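You operate a simulated robot arm through the tools that you are given. There is no shell and no other tool.

You are at the controls of a simulated two-armed robot. One attempt, no reset.

TASK
Take the blue cloth from the top of the lift table and lay it out flat on the packing table.

Only the result counts: the job must be done as asked and must still hold three seconds after the hand-in. Knocking over, shifting, dropping, spilling or breaking anything else fails it. Flat cloth is picked up by pressing the open fingertips on it (5 to 10 N) and closing them slowly along it; thin cloth reads only 2 to 8 mm in the jaws.

THE ROBOT
Two 7-joint arms with two-finger parallel grippers on one trunk, on a base that drives. Base frame: it is fixed to the floor where the robot stands at the start and does not move with it; the origin is under the middle of the robot, x ahead of it, y to its left, z up. Readings come in mm, degrees, newtons and seconds.
The left shoulder is at the start at [30, 119, 935], the right one opposite. With the tool pointing down near the work surface each hand reaches from about 100 to 640 mm from the robot's upright axis, wherever it stands, measured 20 degrees to its own side. Places, roughly: packing table [-1500, -200, 800]. Payload 3.43 kg a hand.
The tool frame of a hand sits at the grasp point between the pads (the TCP): z along the fingers, y along the line on which they close. The tips reach 30 mm beyond it. Largest opening 94 mm; finger width 28, thickness 10; the body of the gripper, 50 by 96 mm, starts 55 mm behind the TCP.
Orientation is told as [roll, pitch, yaw] about the base's x, y, z axes, in that order, counted from this pose: with the fingers straight down and closing along the base's y, the tool's x points along the base's -x, its y along +y and its z along -z.

THE INTERFACE
- The arms move only by the tool servo_tool. It takes "left_deltas", "right_deltas" or both (then of equal length, played together; a hand with none holds still); each is a list of rows, each a list of 3 entries, a list of its own where there are three numbers: the turn, a rotation vector about the tool's x, y, z in degrees, then the shift along the tool's x, y, z in mm, then the closure, from 0 (fully open) to 1 (shut). In form: [[[rx, ry, rz], [dx, dy, dz], hand], ...]. A call has 1 to 20 rows; each row is the pose to reach, as a shift and turn from the pose commanded when the call began, along the tool's axes at that moment. Each row takes 0.2 s and may step no farther than 50 mm and 8.6 degrees from the row before; otherwise, or with a gripper value out of range, the whole call is refused. A pose out of reach is approached as far as the arm can. The call stops where the force on the tool passes 40 N (or 10 N more than at its start, if that is more) or the arm is blocked; 0.2 s more then pass. The fingers move at their own pace (about 72 mm/s each) and stop on an object; they squeeze with about 30 N. The grip force told is the motor's: it shows also when the fingers shut on nothing. Time passes only in rows, and 0.2 s behind the last, so rows that repeat a pose let the fingers close. The reply holds the time, the measured pose of the TCP, the force on the tool along the base axes, the opening and the grip force, in the units named above and with some noise, with the torque about the TCP (base axes, N m) and any sound that the robot's microphone picked up.
- Cameras (640 x 400 px; columns grow to the right, rows downward): "scene" is now at [34.6, 11.4, 1625.8]; the picture's right is [0.17, -0.99, 0.00], its down [-0.85, -0.15, -0.50] and it looks along [0.49, 0.09, -0.87] (base axes); focal length 259 px, centre (320, 200). "left" rides on the left gripper at [76, -14, -102] in its tool frame; the picture's right is [0.18, 0.98, 0.00], its down [-0.75, 0.14, -0.64] and it looks along [-0.63, 0.12, 0.77] (tool axes); focal length 243 px, centre (320, 200). "right" rides on the right gripper at [76, 14, -103] in its tool frame; the picture's right is [-0.18, 0.98, 0.00], its down [-0.75, -0.14, -0.64] and it looks along [-0.63, -0.12, 0.77] (tool axes); focal length 243 px, centre (320, 200). There is no depth. A picture from a camera that has moved, and an enlarged one, comes with that camera's place and axes in the base frame and with its lens.
- camera(camera): a new picture of that camera. No time passes.
- lift_body(by): slides the trunk up (or, below 0, down) by that many mm; the arms and the scene camera ride with it, the base frame stays. It gives what a move gives, with no picture.
- roll_base(legs): drives the robot by 1 to 6 legs, each [ahead, turn to the left] in mm and degrees, along the robot's own axes; the way and the turn of a leg run together, so that a leg with both is an arc; at most 1500 mm and 180 degrees a leg. The arms and the cameras ride along, it lands a little off, and it stops where it bumps. It gives what a move gives.
- head_to(pan, tilt): turns the head with the scene camera to pan (to the left, within 143 degrees either way) and tilt (down, from -29 to 69), counted from straight ahead of the robot. It gives what a move gives.
- zoom(camera, box): a new picture of the part [left, top, right, bottom] of that camera's present view, enlarged. No time passes.
- finish_job(): hands the job in; it is judged then, once.

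Nothing tells you exact positions but the pictures and the camera data. Unless the task says otherwise, let go and move clear before handing in.

The tools are called after "Call:" by a JSON object that holds its "op" and its "data". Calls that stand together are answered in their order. servo_tool: Moves the arms, as the interface text tells. Its arguments: {"type":"object","properties":{"left_deltas":{"type":"array","items":{"type":"array"}},"right_deltas":{"type":"array","items":{"type":"array"}}},"required":[]} The other tools are called the same way: lift_body (by) slides the trunk up or down; roll_base (legs) drives the base; head_to (pan, tilt) turns the head that bears the scene camera; camera (camera) takes a picture; zoom (camera, box) takes an enlarged picture of a part of a camera's view; finish_job () hands the job in.

At the start:

```text
clock: 0.0
left_ee_pos: [434.4, 250.6, 778.2]
left_orientation: [0.0, -0.1, 0.1]
left_force: [-0.4, 0.6, -0.7]
left_moment: [-0.02, -0.03, 0.02]
left_opening: 93.9
left_finger_force: 0.0
right_ee_pos: [354.2, -80.7, 771.6]
right_orientation: [0.0, 0.1, 0.0]
right_force: [-0.2, 0.9, 0.5]
right_moment: [0.0, -0.06, 0.02]
right_opening: 94.0
right_finger_force: 0.0
trunk travel left (down, up): [-200.0, 210.0]
robot x, y, heading: [-1.5, -5.5, -0.1]
head pan, tilt: [9.9, 60.1]
```

scene: 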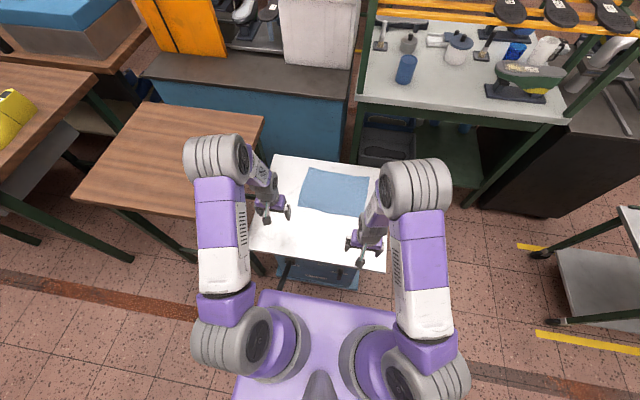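
right: 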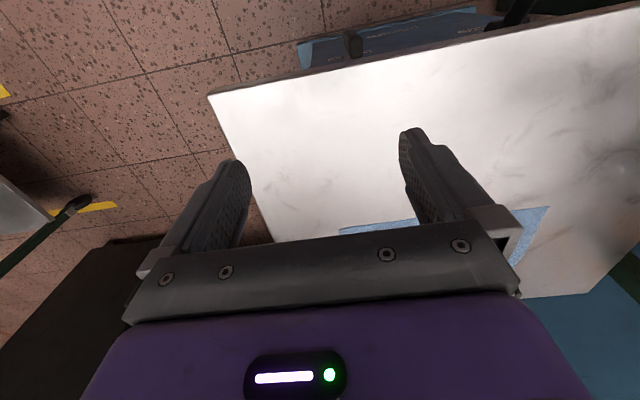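
left: 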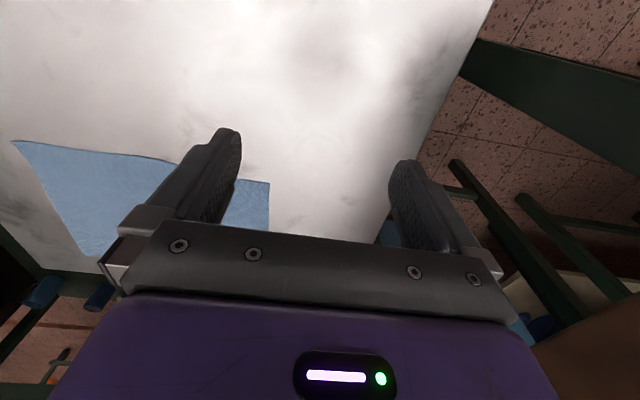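

I see the blue cloth lying on a white-topped lift table straight ahead, between the two grippers; the packing table should be behind the robot. I'll take closer pictures first.

Call:
{"op": "zoom", "data": {"camera": "scene", "box": [220, 130, 420, 290]}}

Call:
{"op": "camera", "data": {"camera": "left"}}

Call:
{"op": "camera", "data": {"camera": "right"}}

```text
2.50 times, centred on (320, 210) of scene
camera zoom: at [34.6, 11.4, 1625.8], right [0.17, -0.99, 0.0], down [-0.85, -0.15, -0.5], along [0.49, 0.09, -0.87], focal length 648 px, centre (320, 175)
```

zoom: 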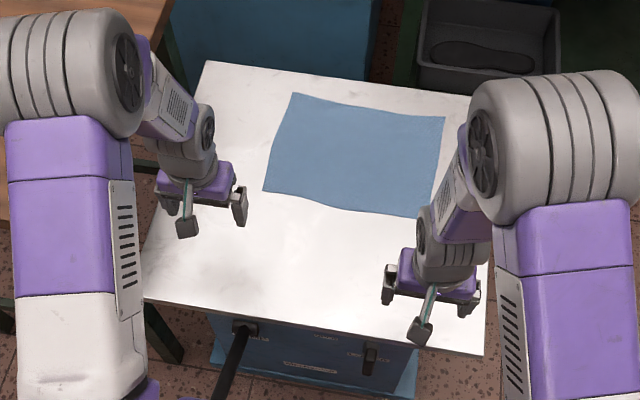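

```text
taken
camera left: at [359.7, 237.5, 879.8], right [-0.18, 0.98, 0.0], down [0.75, 0.14, 0.64], along [0.63, 0.12, -0.77], focal length 243 px, centre (320, 200)
```

left: 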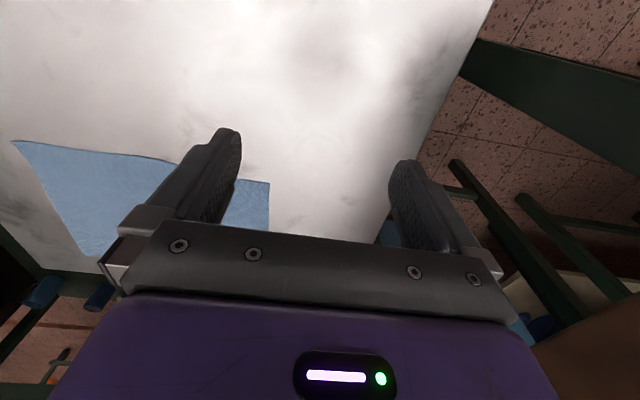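

```text
taken
camera right: at [279.0, -66.1, 874.9], right [0.18, 0.98, 0.0], down [0.75, -0.14, 0.64], along [0.63, -0.12, -0.77], focal length 243 px, centre (320, 200)
```

right: 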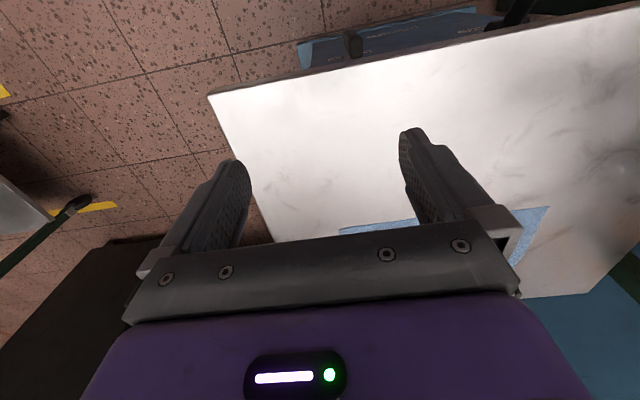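

The cloth lies about x 550–768, y −90–205 on a top at z≈624. Before touching it I look around for the packing table and the way there.

Call:
{"op": "head_to", "data": {"pan": 140, "tilt": 30}}

Call:
{"op": "camera", "data": {"camera": "scene"}}

Call:
{"op": "head_to", "data": {"pan": -140, "tilt": 30}}

Call:
{"op": "camera", "data": {"camera": "scene"}}

Call:
{"op": "head_to", "data": {"pan": -75, "tilt": 35}}

Call:
{"op": "camera", "data": {"camera": "scene"}}

Call:
{"op": "head_to", "data": {"pan": 75, "tilt": 35}}

Call:
{"op": "camera", "data": {"camera": "scene"}}

```text
clock: 2.1
left_ee_pos: [436.0, 251.3, 777.7]
left_orientation: [0.1, 0.1, 0.0]
left_force: [-0.2, 0.2, 0.6]
left_moment: [0.03, 0.01, 0.01]
left_opening: 94.0
left_finger_force: 0.1
right_ee_pos: [354.3, -80.5, 771.5]
right_orientation: [0.0, 0.0, 0.0]
right_force: [0.1, 0.6, -1.1]
right_moment: [0.0, 0.02, 0.01]
right_opening: 94.0
right_finger_force: 0.1
trunk travel left (down, up): [-200.0, 210.0]
robot x, y, heading: [-3.1, 1.5, -0.0]
head pan, tilt: [140.0, 30.0]
```

```text
taken
camera scene: at [-100.2, 58.2, 1668.0], right [0.64, 0.77, 0.0], down [0.38, -0.32, -0.87], along [-0.66, 0.56, -0.5], focal length 259 px, centre (320, 200)
```

scene: 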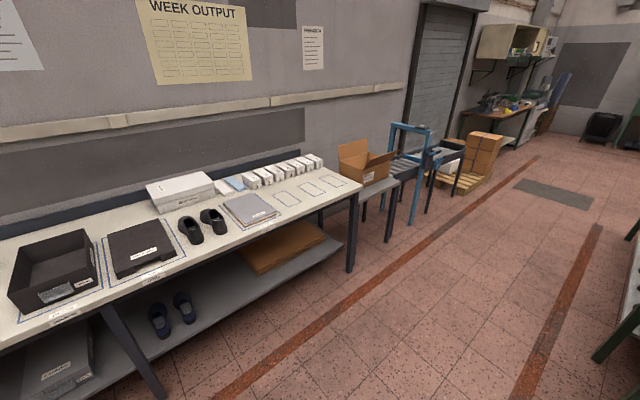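

```text
clock: 6.0
left_ee_pos: [434.6, 250.6, 777.4]
left_orientation: [-0.1, 0.0, 0.0]
left_force: [-0.6, 0.4, 0.4]
left_moment: [-0.01, 0.0, 0.0]
left_opening: 94.1
left_finger_force: 0.1
right_ee_pos: [355.2, -81.7, 772.2]
right_orientation: [0.0, 0.0, 0.0]
right_force: [0.0, -0.7, 0.8]
right_moment: [0.02, 0.01, 0.02]
right_opening: 94.2
right_finger_force: 0.1
trunk travel left (down, up): [-200.0, 210.0]
robot x, y, heading: [-0.3, -2.6, -0.2]
head pan, tilt: [-140.0, 30.0]
```

```text
taken
camera scene: at [-100.3, -58.2, 1668.0], right [-0.64, 0.77, 0.0], down [0.38, 0.32, -0.87], along [-0.66, -0.56, -0.5], focal length 259 px, centre (320, 200)
```

scene: 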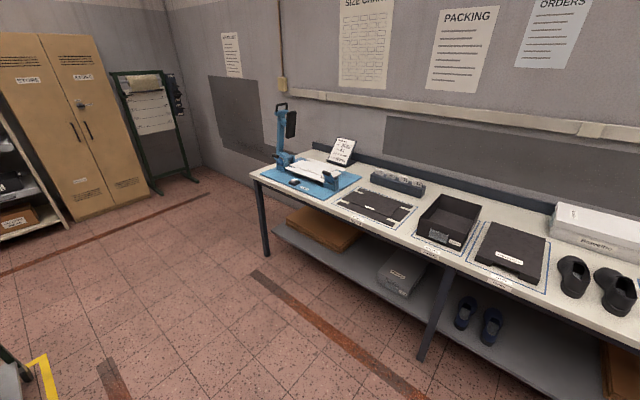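

```text
clock: 7.3
left_ee_pos: [435.1, 250.5, 777.7]
left_orientation: [0.0, 0.0, -0.1]
left_force: [0.0, -0.2, -0.7]
left_moment: [0.03, -0.03, 0.0]
left_opening: 93.7
left_finger_force: 0.0
right_ee_pos: [353.5, -81.1, 772.5]
right_orientation: [-0.1, 0.0, -0.1]
right_force: [-0.2, 0.1, 0.1]
right_moment: [0.06, -0.04, 0.0]
right_opening: 94.0
right_finger_force: 0.1
trunk travel left (down, up): [-200.0, 210.0]
robot x, y, heading: [0.1, -2.9, 0.1]
head pan, tilt: [-75.0, 35.0]
```

```text
taken
camera scene: at [-8.3, -85.1, 1660.2], right [-0.97, -0.26, 0.0], down [-0.15, 0.55, -0.82], along [0.21, -0.79, -0.57], focal length 259 px, centre (320, 200)
```

scene: 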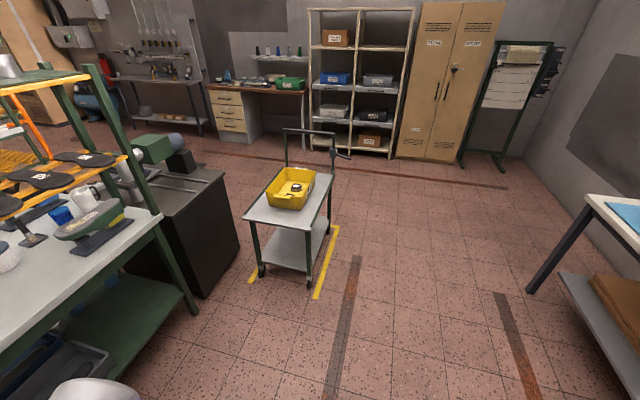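

```text
clock: 9.7
left_ee_pos: [434.4, 251.1, 777.3]
left_orientation: [0.0, 0.0, 0.0]
left_force: [-0.2, 0.2, 0.2]
left_moment: [-0.01, -0.03, 0.0]
left_opening: 93.9
left_finger_force: 0.1
right_ee_pos: [353.8, -80.7, 771.2]
right_orientation: [0.0, -0.1, 0.1]
right_force: [0.6, -0.7, 0.2]
right_moment: [0.0, 0.05, -0.02]
right_opening: 93.9
right_finger_force: 0.1
trunk travel left (down, up): [-200.0, 210.0]
robot x, y, heading: [1.9, -1.1, 0.2]
head pan, tilt: [75.0, 35.0]
```

```text
taken
camera scene: at [-8.2, 85.1, 1660.2], right [0.97, -0.26, 0.0], down [-0.15, -0.55, -0.82], along [0.21, 0.79, -0.57], focal length 259 px, centre (320, 200)
```

scene: 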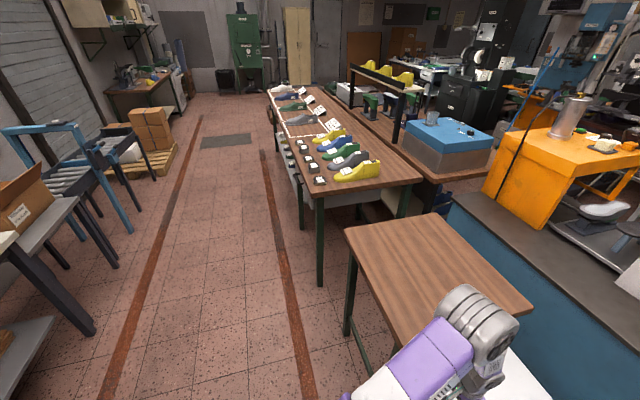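

The packing table runs along the wall behind the robot; it is mostly occupied, with what looks like a clear stretch toward its +y end (near y≈800–1350). I zoom there to judge it.

Call:
{"op": "head_to", "data": {"pan": 125, "tilt": 30}}

Call:
{"op": "zoom", "data": {"camera": "scene", "box": [100, 130, 360, 290]}}

Call:
{"op": "head_to", "data": {"pan": 143, "tilt": 35}}

Call:
{"op": "zoom", "data": {"camera": "scene", "box": [100, 100, 420, 300]}}

Call:
{"op": "zoom", "data": {"camera": "scene", "box": [0, 150, 240, 300]}}

Call:
{"op": "head_to", "data": {"pan": -143, "tilt": 35}}

Call:
{"op": "zoom", "data": {"camera": "scene", "box": [240, 80, 640, 330]}}

```text
clock: 10.9
left_ee_pos: [435.3, 251.3, 778.0]
left_orientation: [0.0, 0.0, 0.0]
left_force: [-1.2, 1.2, -0.2]
left_moment: [0.01, -0.01, 0.0]
left_opening: 93.8
left_finger_force: 0.0
right_ee_pos: [353.9, -82.4, 772.4]
right_orientation: [0.0, 0.0, -0.1]
right_force: [-0.1, -1.2, 0.7]
right_moment: [0.01, -0.03, 0.02]
right_opening: 93.9
right_finger_force: 0.2
trunk travel left (down, up): [-200.0, 210.0]
robot x, y, heading: [-1.4, 3.5, -0.0]
head pan, tilt: [125.0, 30.0]
```

```text
2.46 times, centred on (230, 210) of scene
camera zoom: at [-82.8, 74.1, 1668.0], right [0.82, 0.57, 0.0], down [0.29, -0.41, -0.87], along [-0.5, 0.71, -0.5], focal length 638 px, centre (542, 175)
```

zoom: 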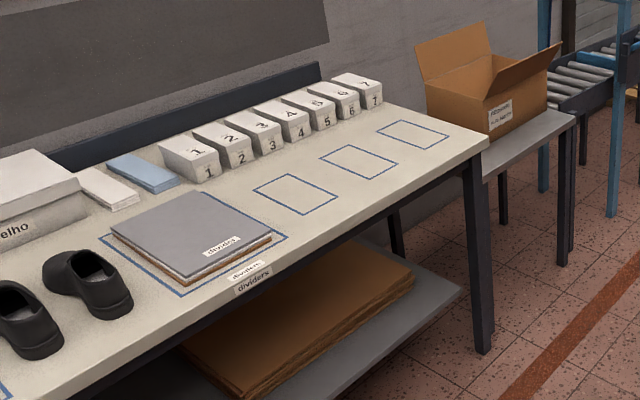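

```text
clock: 11.7
left_ee_pos: [435.0, 251.2, 778.8]
left_orientation: [0.1, 0.0, -0.1]
left_force: [0.9, 0.1, -0.3]
left_moment: [0.0, 0.0, -0.01]
left_opening: 94.1
left_finger_force: 0.1
right_ee_pos: [354.9, -80.4, 771.9]
right_orientation: [0.0, 0.0, 0.1]
right_force: [0.2, 0.4, 0.4]
right_moment: [-0.01, -0.01, -0.04]
right_opening: 93.9
right_finger_force: 0.0
trunk travel left (down, up): [-200.0, 210.0]
robot x, y, heading: [-2.3, -1.0, -0.0]
head pan, tilt: [143.0, 35.0]
```

```text
2.00 times, centred on (260, 200) of scene
camera zoom: at [-101.3, 53.1, 1660.2], right [0.6, 0.8, 0.0], down [0.46, -0.35, -0.82], along [-0.65, 0.49, -0.57], focal length 519 px, centre (440, 200)
```

zoom: 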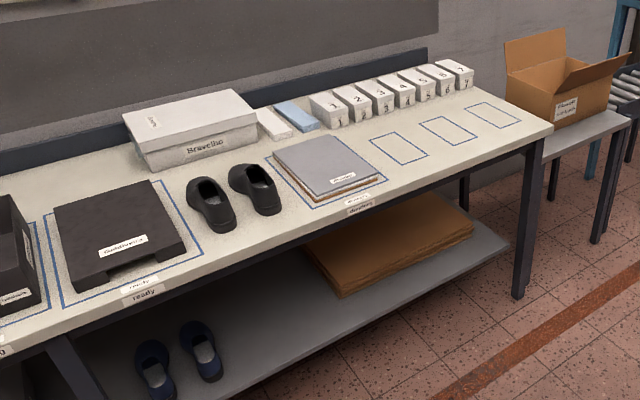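

```text
2.67 times, centred on (120, 225) of scene
camera zoom: at [-101.3, 53.1, 1660.2], right [0.6, 0.8, 0.0], down [0.46, -0.35, -0.82], along [-0.65, 0.49, -0.57], focal length 692 px, centre (853, 133)
```

zoom: 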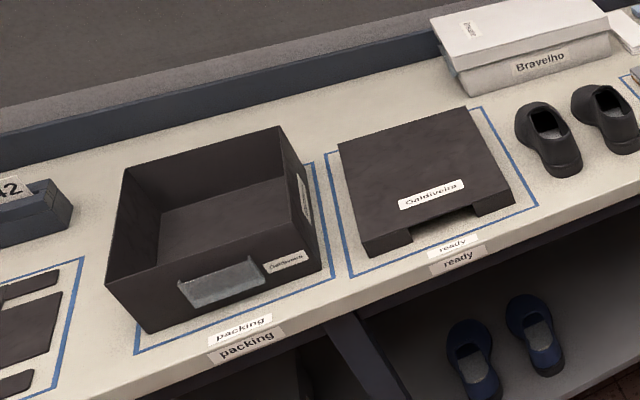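

```text
clock: 15.6
left_ee_pos: [435.5, 251.2, 778.3]
left_orientation: [0.1, 0.1, 0.1]
left_force: [-0.5, -0.3, -0.3]
left_moment: [-0.01, -0.01, 0.0]
left_opening: 94.0
left_finger_force: 0.1
right_ee_pos: [353.9, -81.2, 773.0]
right_orientation: [0.0, 0.0, 0.1]
right_force: [-0.6, 0.1, -0.9]
right_moment: [0.02, 0.05, -0.02]
right_opening: 93.9
right_finger_force: 0.1
trunk travel left (down, up): [-200.0, 210.0]
robot x, y, heading: [1.8, 3.1, -0.3]
head pan, tilt: [-143.0, 35.0]
```

```text
1.60 times, centred on (440, 205) of scene
camera zoom: at [-101.3, -53.0, 1660.2], right [-0.6, 0.8, 0.0], down [0.46, 0.35, -0.82], along [-0.65, -0.49, -0.57], focal length 415 px, centre (128, 192)
```

zoom: 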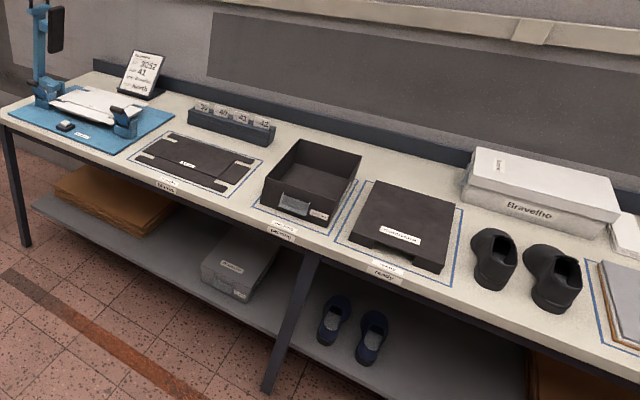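

The only clear stretch on the packing table is its +y end (about x −1650…−1210, y 750…1380), where the three empty outlined squares are; the cloth will fit there. First the pick: I bring both hands above the two near corners of the cloth and look down.

Call:
{"op": "head_to", "data": {"pan": 0, "tilt": 58}}

Call:
{"op": "servo_tool", "data": {"left_deltas": [[[0, 0, 0], [-16, -9.6, 8.5], 0.1], [[0, 0, 0], [-32.5, -19.2, 17], 0.2], [[0, 0, 0], [-48.7, -28.9, 25.5], 0.3], [[0, 0, 0], [-65, -38.5, 34], 0.4], [[0, 0, 0], [-81, -48, 42.5], 0.5], [[0, 0, 0], [-97.5, -57.7, 51], 0.55], [[0, 0, 0], [-113.7, -67.4, 59.5], 0.55], [[0, 0, 0], [-130, -77, 68], 0.55], [[0, 0, 0], [-130, -77, 68], 0.55]], "right_deltas": [[[0, 0, 0], [-25.7, 4, 7.7], 0.1], [[0, 0, 0], [-51.5, 8, 15.5], 0.2], [[0, 0, 0], [-77.2, 12, 23.2], 0.3], [[0, 0, 0], [-103, 16, 31], 0.4], [[0, 0, 0], [-128.7, 20, 38.7], 0.5], [[0, 0, 0], [-154.5, 24, 46.5], 0.55], [[0, 0, 0], [-180.2, 28, 54.2], 0.55], [[0, 0, 0], [-206, 32, 62], 0.55], [[0, 0, 0], [-206, 32, 62], 0.55]]}}

Call:
{"op": "camera", "data": {"camera": "scene"}}

Call:
{"op": "camera", "data": {"camera": "left"}}

Call:
{"op": "camera", "data": {"camera": "right"}}

```text
clock: 17.9
left_ee_pos: [435.3, 251.1, 778.5]
left_orientation: [0.0, 0.0, 0.0]
left_force: [-0.2, -0.3, 0.1]
left_moment: [-0.01, -0.04, -0.01]
left_opening: 94.0
left_finger_force: 0.0
right_ee_pos: [355.3, -79.5, 772.8]
right_orientation: [0.1, 0.0, 0.1]
right_force: [-0.6, -0.5, -0.1]
right_moment: [0.01, 0.0, -0.03]
right_opening: 94.2
right_finger_force: 0.2
trunk travel left (down, up): [-200.0, 210.0]
robot x, y, heading: [-1.6, -2.5, 0.1]
head pan, tilt: [0.0, 58.0]
```

```text
clock: 19.9
left_ee_pos: [564.3, 173.3, 709.9]
left_orientation: [-0.1, 0.0, 0.0]
left_force: [-0.1, 0.3, -0.7]
left_moment: [0.01, 0.01, 0.0]
left_opening: 42.4
left_finger_force: 0.1
right_ee_pos: [560.9, -48.6, 709.9]
right_orientation: [0.0, 0.0, 0.0]
right_force: [0.0, -0.7, -0.3]
right_moment: [0.03, 0.0, -0.02]
right_opening: 42.6
right_finger_force: 0.1
trunk travel left (down, up): [-200.0, 210.0]
robot x, y, heading: [1.9, -0.2, -0.0]
head pan, tilt: [0.0, 58.0]
```

```text
taken
camera scene: at [37.4, 0.1, 1628.3], right [0.0, -1.0, 0.0], down [-0.85, 0.0, -0.53], along [0.53, 0.0, -0.85], focal length 259 px, centre (320, 200)
```

scene: 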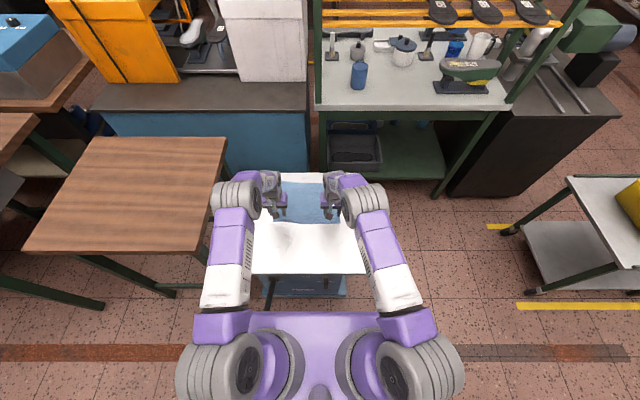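

```text
taken
camera left: at [489.2, 159.6, 811.5], right [-0.18, 0.98, 0.0], down [0.75, 0.14, 0.64], along [0.63, 0.12, -0.77], focal length 243 px, centre (320, 200)
```

left: 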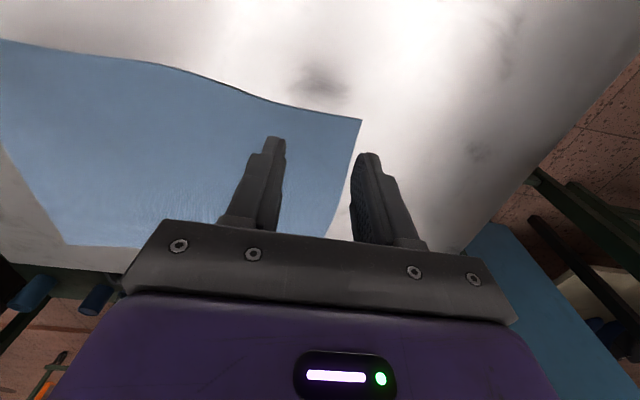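

```text
taken
camera right: at [485.6, -34.0, 812.8], right [0.18, 0.98, 0.0], down [0.75, -0.14, 0.64], along [0.63, -0.12, -0.77], focal length 243 px, centre (320, 200)
```

right: 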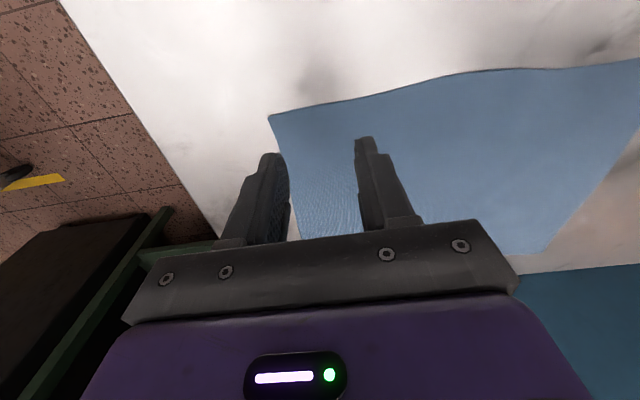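

Both cloth corners check out at about (557, 206) and (550, −88). I shift slightly so both fingertips of each hand lie on the cloth just inside the corners, then descend to just above the surface.

Call:
{"op": "servo_tool", "data": {"left_deltas": [[[0, 0, 0], [-3, -2, 15], 0.55], [[0, 0, 0], [-5.5, -3, 30], 0.55], [[0, 0, 0], [-5.5, -3, 42], 0.55], [[0, 0, 0], [-5.5, -3, 50], 0.55], [[0, 0, 0], [-5.5, -3, 50], 0.55]], "right_deltas": [[[0, 0, 0], [-1, -2, 15], 0.55], [[0, 0, 0], [-2, -3, 30], 0.55], [[0, 0, 0], [-2, -3, 42], 0.55], [[0, 0, 0], [-2, -3, 50], 0.55], [[0, 0, 0], [-2, -3, 50], 0.55]]}}

Call:
{"op": "camera", "data": {"camera": "left"}}

Call:
{"op": "camera", "data": {"camera": "right"}}

```text
clock: 21.1
left_ee_pos: [569.4, 171.7, 661.1]
left_orientation: [0.0, 0.0, 0.0]
left_force: [-0.1, -1.1, 1.0]
left_moment: [-0.02, -0.02, 0.02]
left_opening: 42.4
left_finger_force: 0.0
right_ee_pos: [562.8, -52.4, 659.7]
right_orientation: [0.0, -0.1, 0.0]
right_force: [-0.1, 0.1, -0.1]
right_moment: [0.0, -0.01, -0.01]
right_opening: 42.2
right_finger_force: 0.0
trunk travel left (down, up): [-200.0, 210.0]
robot x, y, heading: [3.6, -0.3, -0.1]
head pan, tilt: [0.0, 58.0]
```

```text
taken
camera left: at [494.7, 157.9, 762.2], right [-0.18, 0.98, 0.0], down [0.75, 0.14, 0.64], along [0.63, 0.12, -0.77], focal length 243 px, centre (320, 200)
```

left: 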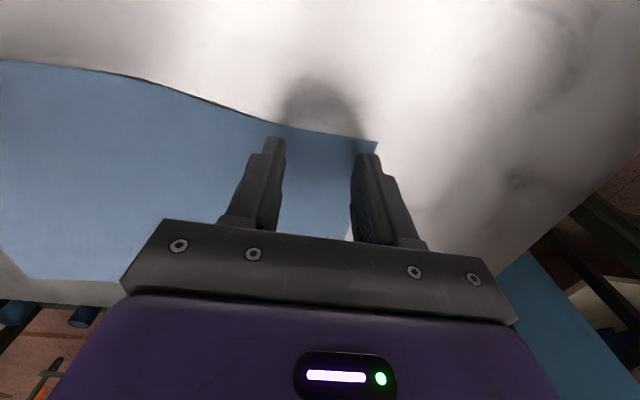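

```text
taken
camera right: at [488.1, -36.5, 763.0], right [0.18, 0.98, 0.0], down [0.75, -0.14, 0.64], along [0.63, -0.12, -0.77], focal length 243 px, centre (320, 200)
```

right: 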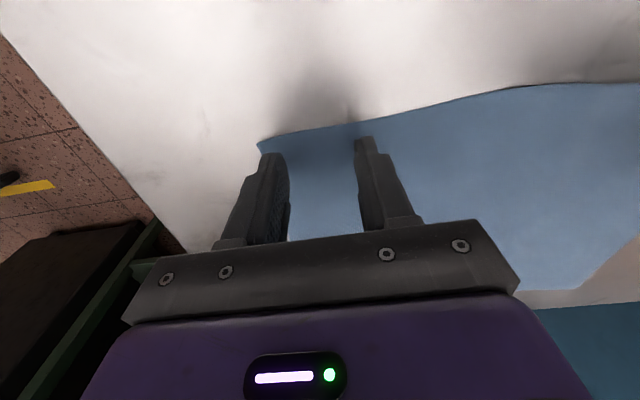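

The fingertips hover a few millimetres above the cloth with both corners in the right place. Now I press down in small steps watching the force.

Call:
{"op": "servo_tool", "data": {"left_deltas": [[[0, 0, 0], [0, 0, 3], 0.55], [[0, 0, 0], [0, 0, 5.5], 0.55], [[0, 0, 0], [0, 0, 5.5], 0.55]], "right_deltas": [[[0, 0, 0], [0, 0, 3], 0.55], [[0, 0, 0], [0, 0, 5.5], 0.55], [[0, 0, 0], [0, 0, 5.5], 0.55]]}}

```text
clock: 21.9
left_ee_pos: [570.1, 170.5, 653.2]
left_orientation: [-0.1, 0.0, -0.1]
left_force: [-0.2, 0.1, -0.1]
left_moment: [0.01, 0.03, -0.01]
left_opening: 42.1
left_finger_force: 0.0
right_ee_pos: [563.3, -51.0, 653.4]
right_orientation: [0.0, 0.0, 0.0]
right_force: [0.1, 0.2, 0.0]
right_moment: [0.01, 0.03, 0.0]
right_opening: 42.5
right_finger_force: 0.0
trunk travel left (down, up): [-200.0, 210.0]
robot x, y, heading: [-0.1, 2.5, 0.2]
head pan, tilt: [0.0, 58.0]
```

Call:
{"op": "servo_tool", "data": {"left_deltas": [[[0, 0, 0], [0, 0, 2], 0.55], [[0, 0, 0], [0, 0, 2], 0.55]], "right_deltas": [[[0, 0, 0], [0, 0, 2], 0.55], [[0, 0, 0], [0, 0, 2], 0.55]]}}

```text
clock: 22.5
left_ee_pos: [571.8, 171.5, 653.2]
left_orientation: [0.0, 0.0, 0.0]
left_force: [0.1, 0.2, -0.5]
left_moment: [-0.03, -0.01, -0.01]
left_opening: 42.3
left_finger_force: 0.0
right_ee_pos: [562.9, -52.6, 652.3]
right_orientation: [0.0, -0.1, 0.0]
right_force: [-0.4, 0.5, 0.2]
right_moment: [-0.03, -0.02, 0.0]
right_opening: 42.1
right_finger_force: 0.0
trunk travel left (down, up): [-200.0, 210.0]
robot x, y, heading: [-2.4, 1.3, 0.1]
head pan, tilt: [0.0, 58.0]
```

No contact yet; I continue down in 2 mm steps.

Call:
{"op": "servo_tool", "data": {"left_deltas": [[[0, 0, 0], [0, 0, 2], 0.55], [[0, 0, 0], [0, 0, 2], 0.55]], "right_deltas": [[[0, 0, 0], [0, 0, 2], 0.55], [[0, 0, 0], [0, 0, 2], 0.55]]}}

```text
clock: 23.1
left_ee_pos: [570.6, 171.9, 650.7]
left_orientation: [0.0, -0.1, -0.1]
left_force: [0.7, -1.0, 4.1]
left_moment: [0.02, 0.0, -0.03]
left_opening: 42.4
left_finger_force: 0.0
right_ee_pos: [563.1, -51.7, 652.3]
right_orientation: [0.0, -0.1, 0.0]
right_force: [-0.3, -0.4, 3.6]
right_moment: [0.01, 0.03, -0.01]
right_opening: 42.3
right_finger_force: 0.1
trunk travel left (down, up): [-200.0, 210.0]
robot x, y, heading: [3.0, 1.6, 0.1]
head pan, tilt: [0.0, 58.0]
```

Contact: about 4 N on each hand. One more millimetre should bring it into the 5–10 N band.

Call:
{"op": "servo_tool", "data": {"left_deltas": [[[0, 0, 0], [0, 0, 1], 0.55], [[0, 0, 0], [0, 0, 1], 0.55]], "right_deltas": [[[0, 0, 0], [0, 0, 1], 0.55], [[0, 0, 0], [0, 0, 1], 0.55]]}}

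```text
clock: 23.7
left_ee_pos: [569.4, 171.3, 652.1]
left_orientation: [-0.1, -0.2, -0.1]
left_force: [0.8, 0.3, 11.8]
left_moment: [-0.02, 0.06, 0.02]
left_opening: 42.4
left_finger_force: 0.1
right_ee_pos: [563.2, -52.7, 651.3]
right_orientation: [-0.1, -0.2, 0.0]
right_force: [1.7, -0.1, 9.8]
right_moment: [-0.08, 0.0, 0.04]
right_opening: 42.2
right_finger_force: 0.0
trunk travel left (down, up): [-200.0, 210.0]
robot x, y, heading: [-0.5, 0.3, 0.4]
head pan, tilt: [0.0, 58.0]
```

Now about 10–12 N; I ease off slightly to ~8 N and close both hands slowly along the cloth.

Call:
{"op": "servo_tool", "data": {"left_deltas": [[[0, 0, 0], [0, 0, -0.5], 0.55], [[0, 0, 0], [0, 0, -0.5], 0.58], [[0, 0, 0], [0, 0, -0.5], 0.61], [[0, 0, 0], [0, 0, -0.5], 0.64], [[0, 0, 0], [0, 0, -0.5], 0.67], [[0, 0, 0], [0, 0, -0.5], 0.7], [[0, 0, 0], [0, 0, -0.5], 0.73], [[0, 0, 0], [0, 0, -0.5], 0.76]], "right_deltas": [[[0, 0, 0], [0, 0, -0.3], 0.55], [[0, 0, 0], [0, 0, -0.3], 0.58], [[0, 0, 0], [0, 0, -0.3], 0.61], [[0, 0, 0], [0, 0, -0.3], 0.64], [[0, 0, 0], [0, 0, -0.3], 0.67], [[0, 0, 0], [0, 0, -0.3], 0.7], [[0, 0, 0], [0, 0, -0.3], 0.73], [[0, 0, 0], [0, 0, -0.3], 0.76]]}}

Call:
{"op": "camera", "data": {"camera": "left"}}

Call:
{"op": "camera", "data": {"camera": "right"}}

```text
clock: 25.5
left_ee_pos: [569.1, 170.6, 650.6]
left_orientation: [0.0, -0.2, -0.1]
left_force: [0.2, -2.5, 15.0]
left_moment: [-0.06, 0.11, 0.04]
left_opening: 22.3
left_finger_force: 0.1
right_ee_pos: [562.5, -53.0, 651.6]
right_orientation: [-0.1, -0.2, 0.0]
right_force: [0.7, 1.9, 8.9]
right_moment: [-0.02, 0.06, -0.01]
right_opening: 22.3
right_finger_force: 0.1
trunk travel left (down, up): [-200.0, 210.0]
robot x, y, heading: [2.0, 0.6, 0.2]
head pan, tilt: [0.0, 58.0]
```

```text
taken
camera left: at [494.1, 157.5, 752.7], right [-0.18, 0.98, 0.0], down [0.75, 0.14, 0.64], along [0.63, 0.12, -0.77], focal length 243 px, centre (320, 200)
```

left: 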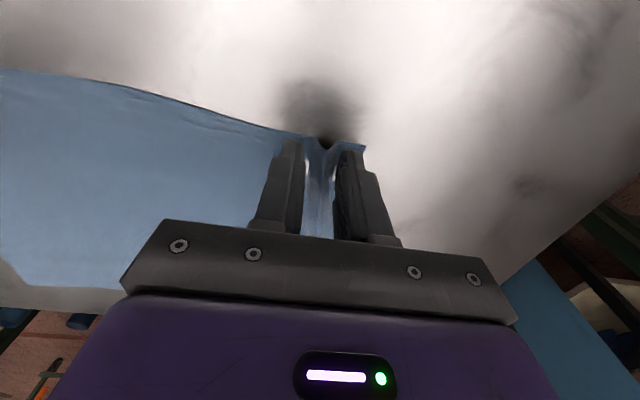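

```text
taken
camera right: at [486.3, -37.5, 753.7], right [0.18, 0.98, 0.0], down [0.75, -0.14, 0.64], along [0.63, -0.12, -0.77], focal length 243 px, centre (320, 200)
```

right: 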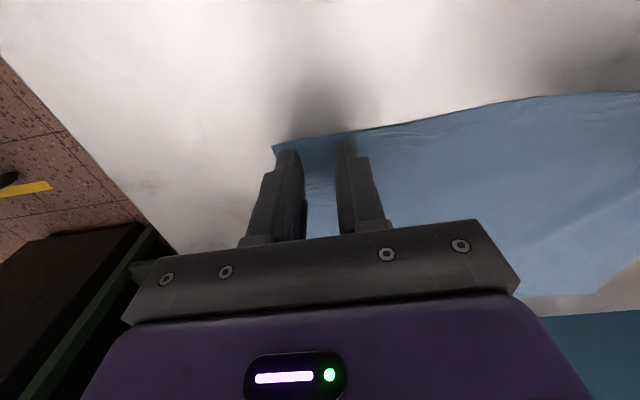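

A fold is rising between the left fingers; the right one shows less so far. I zoom in and then continue closing.

Call:
{"op": "zoom", "data": {"camera": "right", "box": [240, 110, 440, 235]}}

Call:
{"op": "zoom", "data": {"camera": "left", "box": [220, 110, 420, 235]}}

```text
3.20 times, centred on (340, 172) of right
camera zoom: at [486.3, -37.5, 753.7], right [0.18, 0.98, 0.0], down [0.75, -0.14, 0.64], along [0.63, -0.12, -0.77], focal length 776 px, centre (256, 288)
```

zoom: 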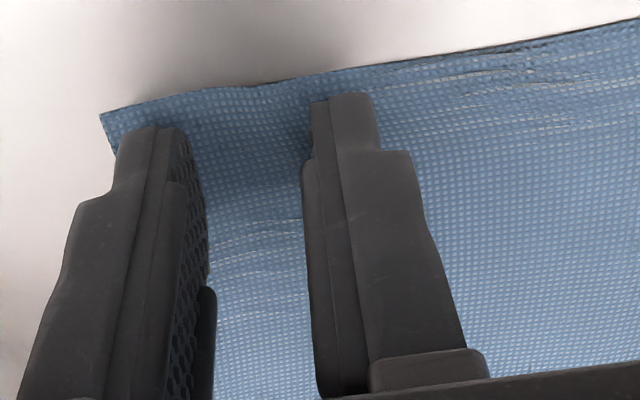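

```text
3.20 times, centred on (320, 172) of left
camera zoom: at [494.1, 157.5, 752.7], right [-0.18, 0.98, 0.0], down [0.75, 0.14, 0.64], along [0.63, 0.12, -0.77], focal length 776 px, centre (320, 288)
```

zoom: 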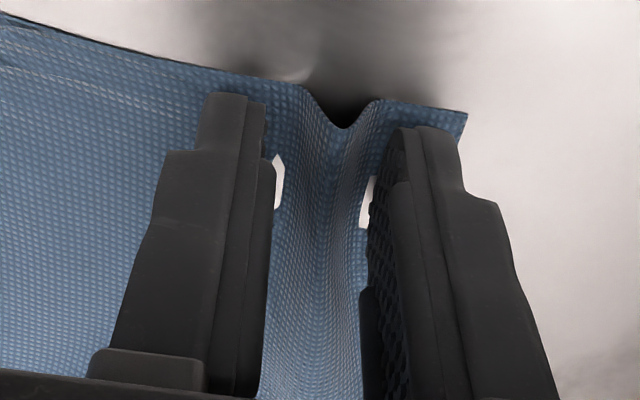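

Left has a clean fold; the right fingertips slid. I press the right a touch more and keep closing both.

Call:
{"op": "servo_tool", "data": {"left_deltas": [[[0, 0, 0], [0, 0, -0.3], 0.78], [[0, 0, 0], [0, 0, -0.3], 0.8], [[0, 0, 0], [0, 0, -0.3], 0.82], [[0, 0, 0], [0, 0, -0.3], 0.84], [[0, 0, 0], [0, 0, -0.3], 0.86], [[0, 0, 0], [0, 0, -0.3], 0.88]], "right_deltas": [[[0, 0, 0], [0, 0, 0.7], 0.76], [[0, 0, 0], [0, 0, 0.7], 0.78], [[0, 0, 0], [0, 0, 0.7], 0.8], [[0, 0, 0], [0, 0, 0.7], 0.82], [[0, 0, 0], [0, 0, 0.7], 0.84], [[0, 0, 0], [0, 0, 0.7], 0.86]]}}

Call:
{"op": "zoom", "data": {"camera": "right", "box": [240, 110, 440, 235]}}

Call:
{"op": "zoom", "data": {"camera": "left", "box": [220, 110, 420, 235]}}

```text
clock: 26.9
left_ee_pos: [570.6, 170.6, 652.0]
left_orientation: [0.0, -0.1, 0.0]
left_force: [0.6, -2.9, 10.5]
left_moment: [-0.05, 0.06, -0.01]
left_opening: 11.6
left_finger_force: 0.4
right_ee_pos: [562.5, -52.4, 651.0]
right_orientation: [0.0, -0.2, 0.0]
right_force: [0.7, 3.7, 17.5]
right_moment: [0.06, 0.08, -0.04]
right_opening: 13.1
right_finger_force: 0.8
trunk travel left (down, up): [-200.0, 210.0]
robot x, y, heading: [-0.6, 0.7, -0.2]
head pan, tilt: [0.0, 58.0]
```

```text
3.20 times, centred on (340, 172) of right
camera zoom: at [486.3, -37.4, 753.6], right [0.18, 0.98, 0.0], down [0.75, -0.14, 0.64], along [0.63, -0.12, -0.76], focal length 776 px, centre (256, 288)
```

zoom: 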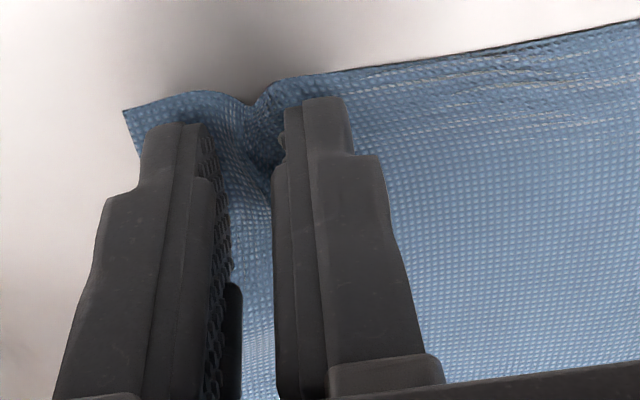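

```text
3.20 times, centred on (320, 172) of left
camera zoom: at [494.2, 157.9, 752.7], right [-0.18, 0.98, 0.0], down [0.75, 0.14, 0.64], along [0.63, 0.12, -0.77], focal length 776 px, centre (320, 288)
```

zoom: 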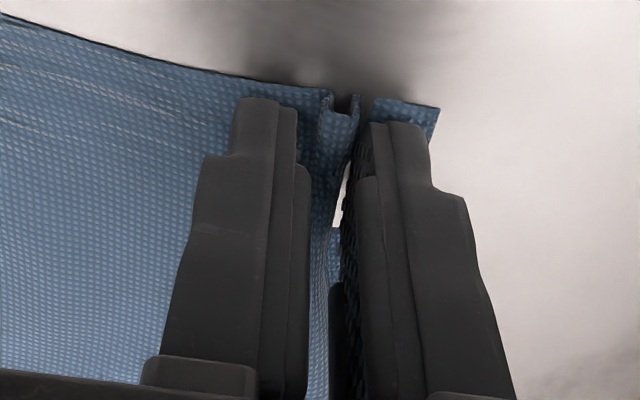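

Both folds are forming between the fingers. I close both fully and check the jaw readings.

Call:
{"op": "servo_tool", "data": {"left_deltas": [[[0, 0, 0], [0, 0, 0], 0.9], [[0, 0, 0], [0, 0, 0], 0.92], [[0, 0, 0], [0, 0, 0], 0.94], [[0, 0, 0], [0, 0, 0], 0.96], [[0, 0, 0], [0, 0, 0], 0.98], [[0, 0, 0], [0, 0, 0], 1.0], [[0, 0, 0], [0, 0, 0], 1.0], [[0, 0, 0], [0, 0, 0], 1.0]], "right_deltas": [[[0, 0, 0], [0, 0, 0], 0.88], [[0, 0, 0], [0, 0, 0], 0.9], [[0, 0, 0], [0, 0, 0], 0.92], [[0, 0, 0], [0, 0, 0], 0.94], [[0, 0, 0], [0, 0, 0], 0.97], [[0, 0, 0], [0, 0, 0], 1.0], [[0, 0, 0], [0, 0, 0], 1.0], [[0, 0, 0], [0, 0, 0], 1.0]]}}

Call:
{"op": "zoom", "data": {"camera": "right", "box": [240, 110, 440, 235]}}

Call:
{"op": "zoom", "data": {"camera": "left", "box": [220, 110, 420, 235]}}

```text
clock: 28.7
left_ee_pos: [569.1, 170.6, 651.2]
left_orientation: [-0.1, 0.0, 0.0]
left_force: [-1.3, -5.1, 8.3]
left_moment: [-0.12, 0.02, 0.04]
left_opening: 6.7
left_finger_force: 30.6
right_ee_pos: [561.8, -52.9, 650.6]
right_orientation: [0.0, -0.3, -0.1]
right_force: [0.1, 7.3, 19.1]
right_moment: [0.21, 0.02, -0.02]
right_opening: 1.7
right_finger_force: 29.7
trunk travel left (down, up): [-200.0, 210.0]
robot x, y, heading: [0.9, 2.5, 0.2]
head pan, tilt: [0.0, 58.0]
```

```text
3.20 times, centred on (340, 172) of right
camera zoom: at [486.1, -37.0, 753.6], right [0.18, 0.98, 0.0], down [0.75, -0.14, 0.64], along [0.63, -0.12, -0.76], focal length 776 px, centre (256, 288)
```

zoom: 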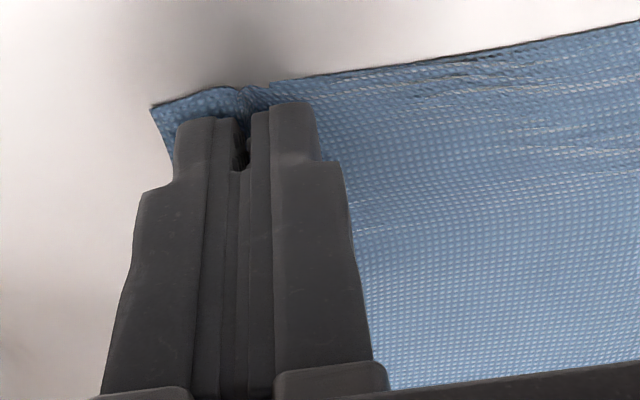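

```text
3.20 times, centred on (320, 172) of left
camera zoom: at [494.1, 157.7, 752.8], right [-0.18, 0.98, 0.0], down [0.75, 0.14, 0.64], along [0.63, 0.12, -0.77], focal length 776 px, centre (320, 288)
```

zoom: 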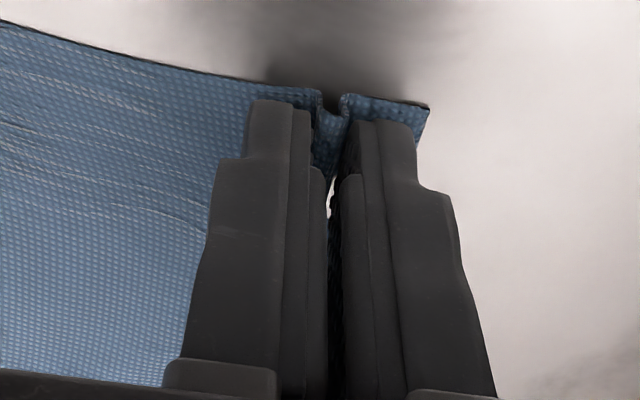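

The left hand holds the cloth (6.7 mm, 30 N). The right reads only 1.7 mm, so it mostly slipped; I open and re-seat the right hand.

Call:
{"op": "servo_tool", "data": {"right_deltas": [[[0, 0, 0], [0, 0, -1], 0.95], [[0, 0, 0], [0, 0, -3], 0.8], [[0, 0, 0], [0, 0, -6], 0.65], [[0, 0, 0], [0, 0, -10], 0.5], [[0, 0, 0], [0, 0, -12], 0.5], [[0, 0, 0], [0, 0, -12], 0.5]], "left_deltas": [[[0, 0, 0], [0, 0, -0.5], 1.0], [[0, 0, 0], [0, 0, -1], 1.0], [[0, 0, 0], [0, 0, -1], 1.0], [[0, 0, 0], [0, 0, -1], 1.0], [[0, 0, 0], [0, 0, -1], 1.0], [[0, 0, 0], [0, 0, -1], 1.0]]}}

Call:
{"op": "zoom", "data": {"camera": "right", "box": [220, 100, 460, 250]}}

Call:
{"op": "camera", "data": {"camera": "right"}}

```text
clock: 30.1
left_ee_pos: [570.1, 172.1, 650.9]
left_orientation: [0.0, 0.0, 0.1]
left_force: [-0.7, 0.5, 6.7]
left_moment: [0.05, 0.0, -0.04]
left_opening: 6.8
left_finger_force: 29.5
right_ee_pos: [561.5, -52.2, 661.6]
right_orientation: [0.0, 0.0, 0.0]
right_force: [0.0, -0.8, -0.3]
right_moment: [0.02, -0.02, -0.01]
right_opening: 46.9
right_finger_force: 0.0
trunk travel left (down, up): [-200.0, 210.0]
robot x, y, heading: [-1.3, -1.8, 0.1]
head pan, tilt: [0.0, 58.0]
```

```text
2.67 times, centred on (340, 175) of right
camera zoom: at [486.1, -37.4, 763.9], right [0.18, 0.98, 0.0], down [0.75, -0.14, 0.64], along [0.63, -0.12, -0.77], focal length 647 px, centre (267, 267)
```

zoom: 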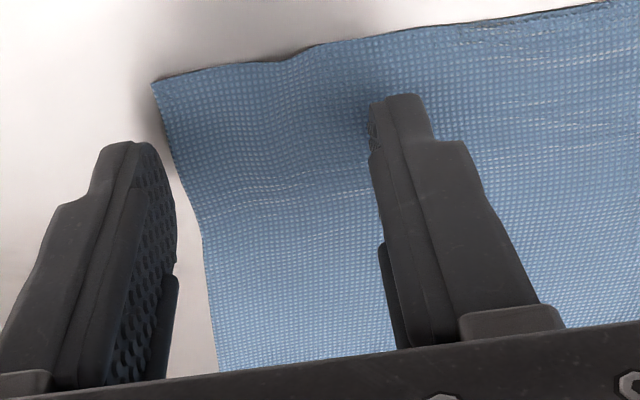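

```text
taken
camera right: at [486.1, -37.4, 763.9], right [0.18, 0.98, 0.0], down [0.75, -0.14, 0.64], along [0.63, -0.12, -0.77], focal length 243 px, centre (320, 200)
```

right: 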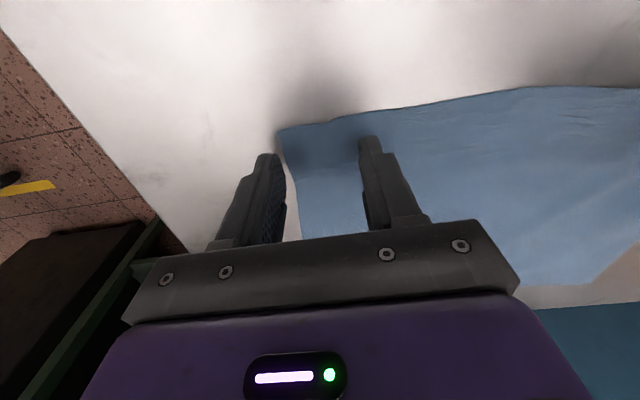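

The right cloth corner is now near (545, −76). I shift the right hand inboard so both fingertips are on cloth, then press again.

Call:
{"op": "servo_tool", "data": {"right_deltas": [[[0, 0, 0], [2, 7, 0], 0.5], [[0, 0, 0], [4.5, 14.5, 0], 0.5], [[0, 0, 0], [4.5, 14.5, 5], 0.5], [[0, 0, 0], [4.5, 14.5, 9], 0.5], [[0, 0, 0], [4.5, 14.5, 11], 0.5], [[0, 0, 0], [4.5, 14.5, 11.6], 0.5], [[0, 0, 0], [4.5, 14.5, 11.6], 0.5]]}}

Call:
{"op": "zoom", "data": {"camera": "right", "box": [220, 100, 460, 250]}}

```text
clock: 31.7
left_ee_pos: [570.5, 171.0, 651.6]
left_orientation: [0.0, 0.1, -0.1]
left_force: [-0.4, 0.1, 2.7]
left_moment: [0.0, -0.02, -0.01]
left_opening: 6.5
left_finger_force: 29.9
right_ee_pos: [559.7, -36.3, 651.4]
right_orientation: [0.0, -0.1, -0.1]
right_force: [-0.8, -0.5, 8.0]
right_moment: [-0.06, 0.06, -0.02]
right_opening: 46.8
right_finger_force: 0.1
trunk travel left (down, up): [-200.0, 210.0]
robot x, y, heading: [0.9, -0.7, -0.1]
head pan, tilt: [0.0, 58.0]
```

```text
2.67 times, centred on (340, 175) of right
camera zoom: at [483.1, -22.3, 753.8], right [0.18, 0.98, 0.0], down [0.75, -0.14, 0.64], along [0.63, -0.12, -0.77], focal length 647 px, centre (267, 267)
```

zoom: 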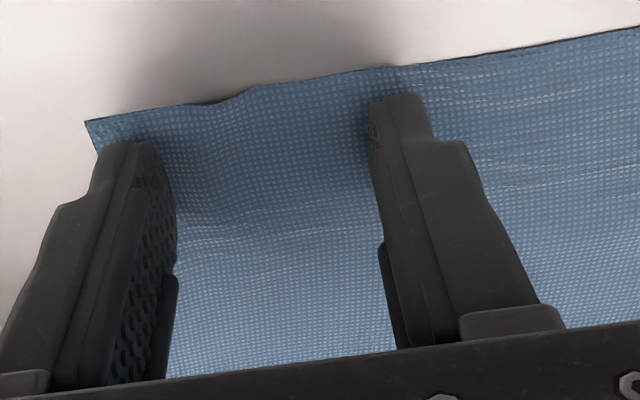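

Well seated now, 8 N. I press slightly more and close slowly, watching that the cloth follows.

Call:
{"op": "servo_tool", "data": {"right_deltas": [[[0, 0, 0], [0, 0, 0.6], 0.5], [[0, 0, 0], [0, 0, 0.6], 0.53], [[0, 0, 0], [0, 0, 0.6], 0.56], [[0, 0, 0], [0, 0, 0.6], 0.59], [[0, 0, 0], [0, 0, 0.6], 0.62], [[0, 0, 0], [0, 0, 0.6], 0.65], [[0, 0, 0], [0, 0, 0.6], 0.68], [[0, 0, 0], [0, 0, 0.6], 0.71], [[0, 0, 0], [0, 0, 0.6], 0.74]]}}

Call:
{"op": "zoom", "data": {"camera": "right", "box": [220, 100, 460, 250]}}

```text
clock: 33.7
left_ee_pos: [570.2, 171.9, 652.2]
left_orientation: [0.1, -0.1, 0.0]
left_force: [0.1, -2.6, 0.6]
left_moment: [-0.09, 0.03, -0.01]
left_opening: 6.6
left_finger_force: 29.7
right_ee_pos: [558.4, -36.9, 652.2]
right_orientation: [0.0, -0.2, 0.0]
right_force: [1.1, 1.8, 22.8]
right_moment: [-0.05, 0.11, -0.05]
right_opening: 24.4
right_finger_force: 0.3
trunk travel left (down, up): [-200.0, 210.0]
robot x, y, heading: [1.4, -2.4, 0.2]
head pan, tilt: [0.0, 58.0]
```

```text
2.67 times, centred on (340, 175) of right
camera zoom: at [482.6, -21.5, 753.6], right [0.18, 0.98, 0.0], down [0.75, -0.14, 0.64], along [0.63, -0.12, -0.76], focal length 647 px, centre (267, 267)
```

zoom: 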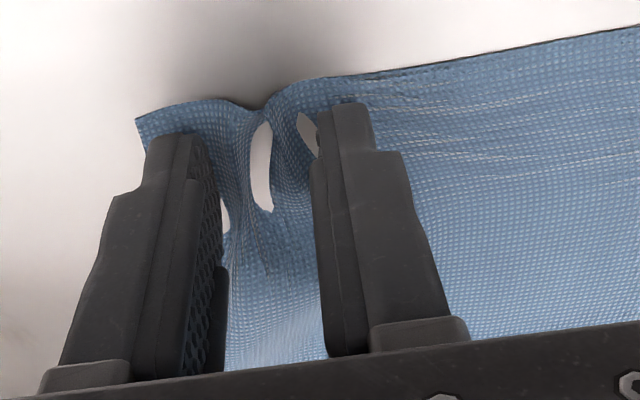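

A fold is now forming in the right jaw (force 23 N, a bit high). I ease off slightly and finish closing.

Call:
{"op": "servo_tool", "data": {"right_deltas": [[[0, 0, 0], [0, 0, -0.5], 0.76], [[0, 0, 0], [0, 0, -0.5], 0.79], [[0, 0, 0], [0, 0, -0.5], 0.82], [[0, 0, 0], [0, 0, -0.5], 0.85], [[0, 0, 0], [0, 0, -0.5], 0.88], [[0, 0, 0], [0, 0, -0.5], 0.91], [[0, 0, 0], [0, 0, -0.5], 0.94], [[0, 0, 0], [0, 0, -0.5], 0.97], [[0, 0, 0], [0, 0, -0.5], 1.0], [[0, 0, 0], [0, 0, -0.5], 1.0], [[0, 0, 0], [0, 0, -0.5], 1.0]]}}

Call:
{"op": "zoom", "data": {"camera": "right", "box": [220, 100, 460, 250]}}

Call:
{"op": "zoom", "data": {"camera": "left", "box": [200, 100, 440, 250]}}

```text
clock: 36.1
left_ee_pos: [569.1, 170.1, 651.2]
left_orientation: [-0.1, -0.1, 0.0]
left_force: [-0.5, -13.7, 1.1]
left_moment: [-0.42, 0.01, 0.04]
left_opening: 7.0
left_finger_force: 29.8
right_ee_pos: [559.0, -35.2, 651.7]
right_orientation: [0.1, -0.2, 0.1]
right_force: [0.8, 13.3, 21.9]
right_moment: [0.33, 0.06, -0.02]
right_opening: 2.4
right_finger_force: 29.9
trunk travel left (down, up): [-200.0, 210.0]
robot x, y, heading: [-0.2, 0.4, -0.0]
head pan, tilt: [0.0, 58.0]
```

```text
2.67 times, centred on (340, 175) of right
camera zoom: at [482.3, -21.4, 753.7], right [0.18, 0.98, 0.0], down [0.75, -0.14, 0.64], along [0.63, -0.12, -0.77], focal length 647 px, centre (267, 267)
```

zoom: 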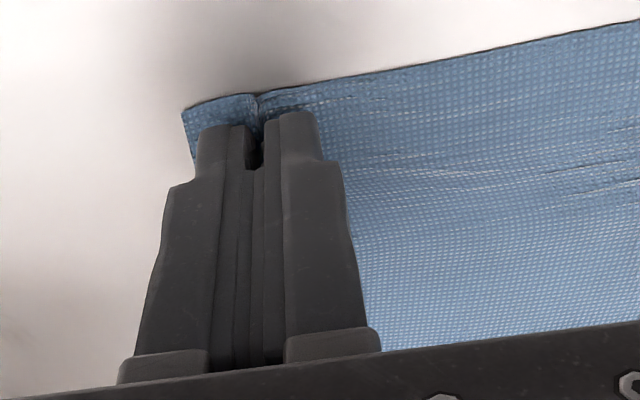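

```text
2.67 times, centred on (320, 175) of left
camera zoom: at [494.6, 157.0, 753.4], right [-0.18, 0.98, 0.0], down [0.75, 0.14, 0.64], along [0.63, 0.12, -0.77], focal length 647 px, centre (320, 267)
```

zoom: 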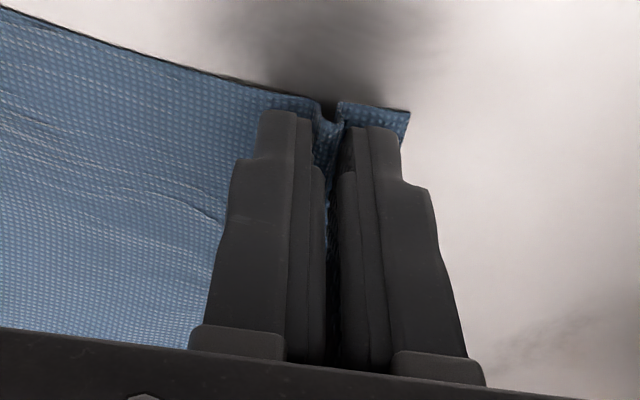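

The hands now pull 13 N against each other through the cloth, so the right jaw does hold it (2.4 mm). I relax that tension by bringing the right hand 2–3 mm inward and lift both a little to test.

Call:
{"op": "servo_tool", "data": {"left_deltas": [[[0, 0, 0], [0, 0, 0], 1], [[0, 0, 0], [0, 0, -2], 1], [[0, 0, 0], [0, 0, -5], 1], [[0, 0, 0], [0, 0, -10], 1], [[0, 0, 0], [0, 0, -15], 1], [[0, 0, 0], [0, 0, -15], 1]], "right_deltas": [[[0, 0, 0], [0, 3, -0.5], 1], [[0, 0, 0], [0, 4, -2.5], 1], [[0, 0, 0], [0, 4, -5.5], 1], [[0, 0, 0], [0, 4, -10], 1], [[0, 0, 0], [0, 4, -15], 1], [[0, 0, 0], [0, 4, -15], 1]]}}

Call:
{"op": "zoom", "data": {"camera": "right", "box": [220, 80, 460, 230]}}

Call:
{"op": "zoom", "data": {"camera": "left", "box": [200, 80, 440, 230]}}

```text
clock: 37.5
left_ee_pos: [570.6, 170.4, 665.7]
left_orientation: [0.0, 0.0, 0.1]
left_force: [-0.3, -9.8, -0.4]
left_moment: [-0.29, 0.03, 0.02]
left_opening: 6.9
left_finger_force: 29.9
right_ee_pos: [558.4, -32.9, 664.8]
right_orientation: [0.0, 0.1, 0.0]
right_force: [1.1, 10.3, 0.4]
right_moment: [0.32, -0.01, 0.01]
right_opening: 2.3
right_finger_force: 30.1
trunk travel left (down, up): [-200.0, 210.0]
robot x, y, heading: [0.4, 1.2, 0.1]
head pan, tilt: [0.0, 58.0]
```

```text
2.67 times, centred on (340, 155) of right
camera zoom: at [482.5, -18.5, 767.8], right [0.18, 0.98, 0.0], down [0.75, -0.14, 0.64], along [0.63, -0.12, -0.77], focal length 647 px, centre (267, 320)
```

zoom: 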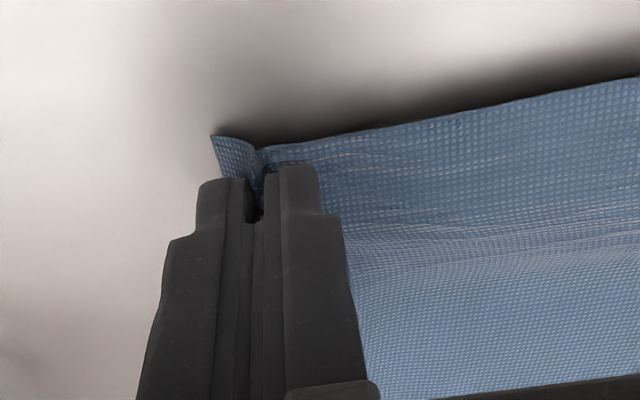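

```text
2.67 times, centred on (320, 155) of left
camera zoom: at [495.7, 157.9, 768.2], right [-0.18, 0.98, 0.0], down [0.75, 0.14, 0.64], along [0.63, 0.12, -0.77], focal length 647 px, centre (320, 320)
```

zoom: 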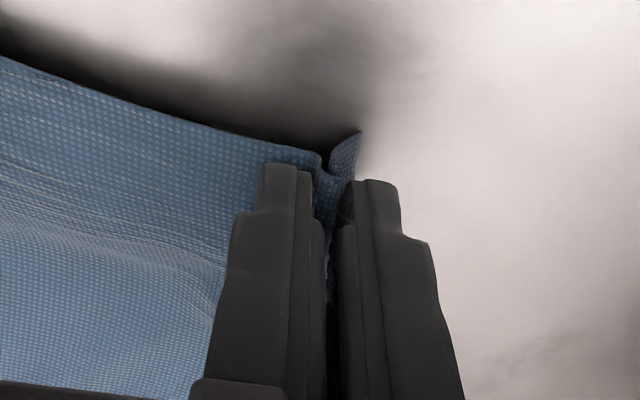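

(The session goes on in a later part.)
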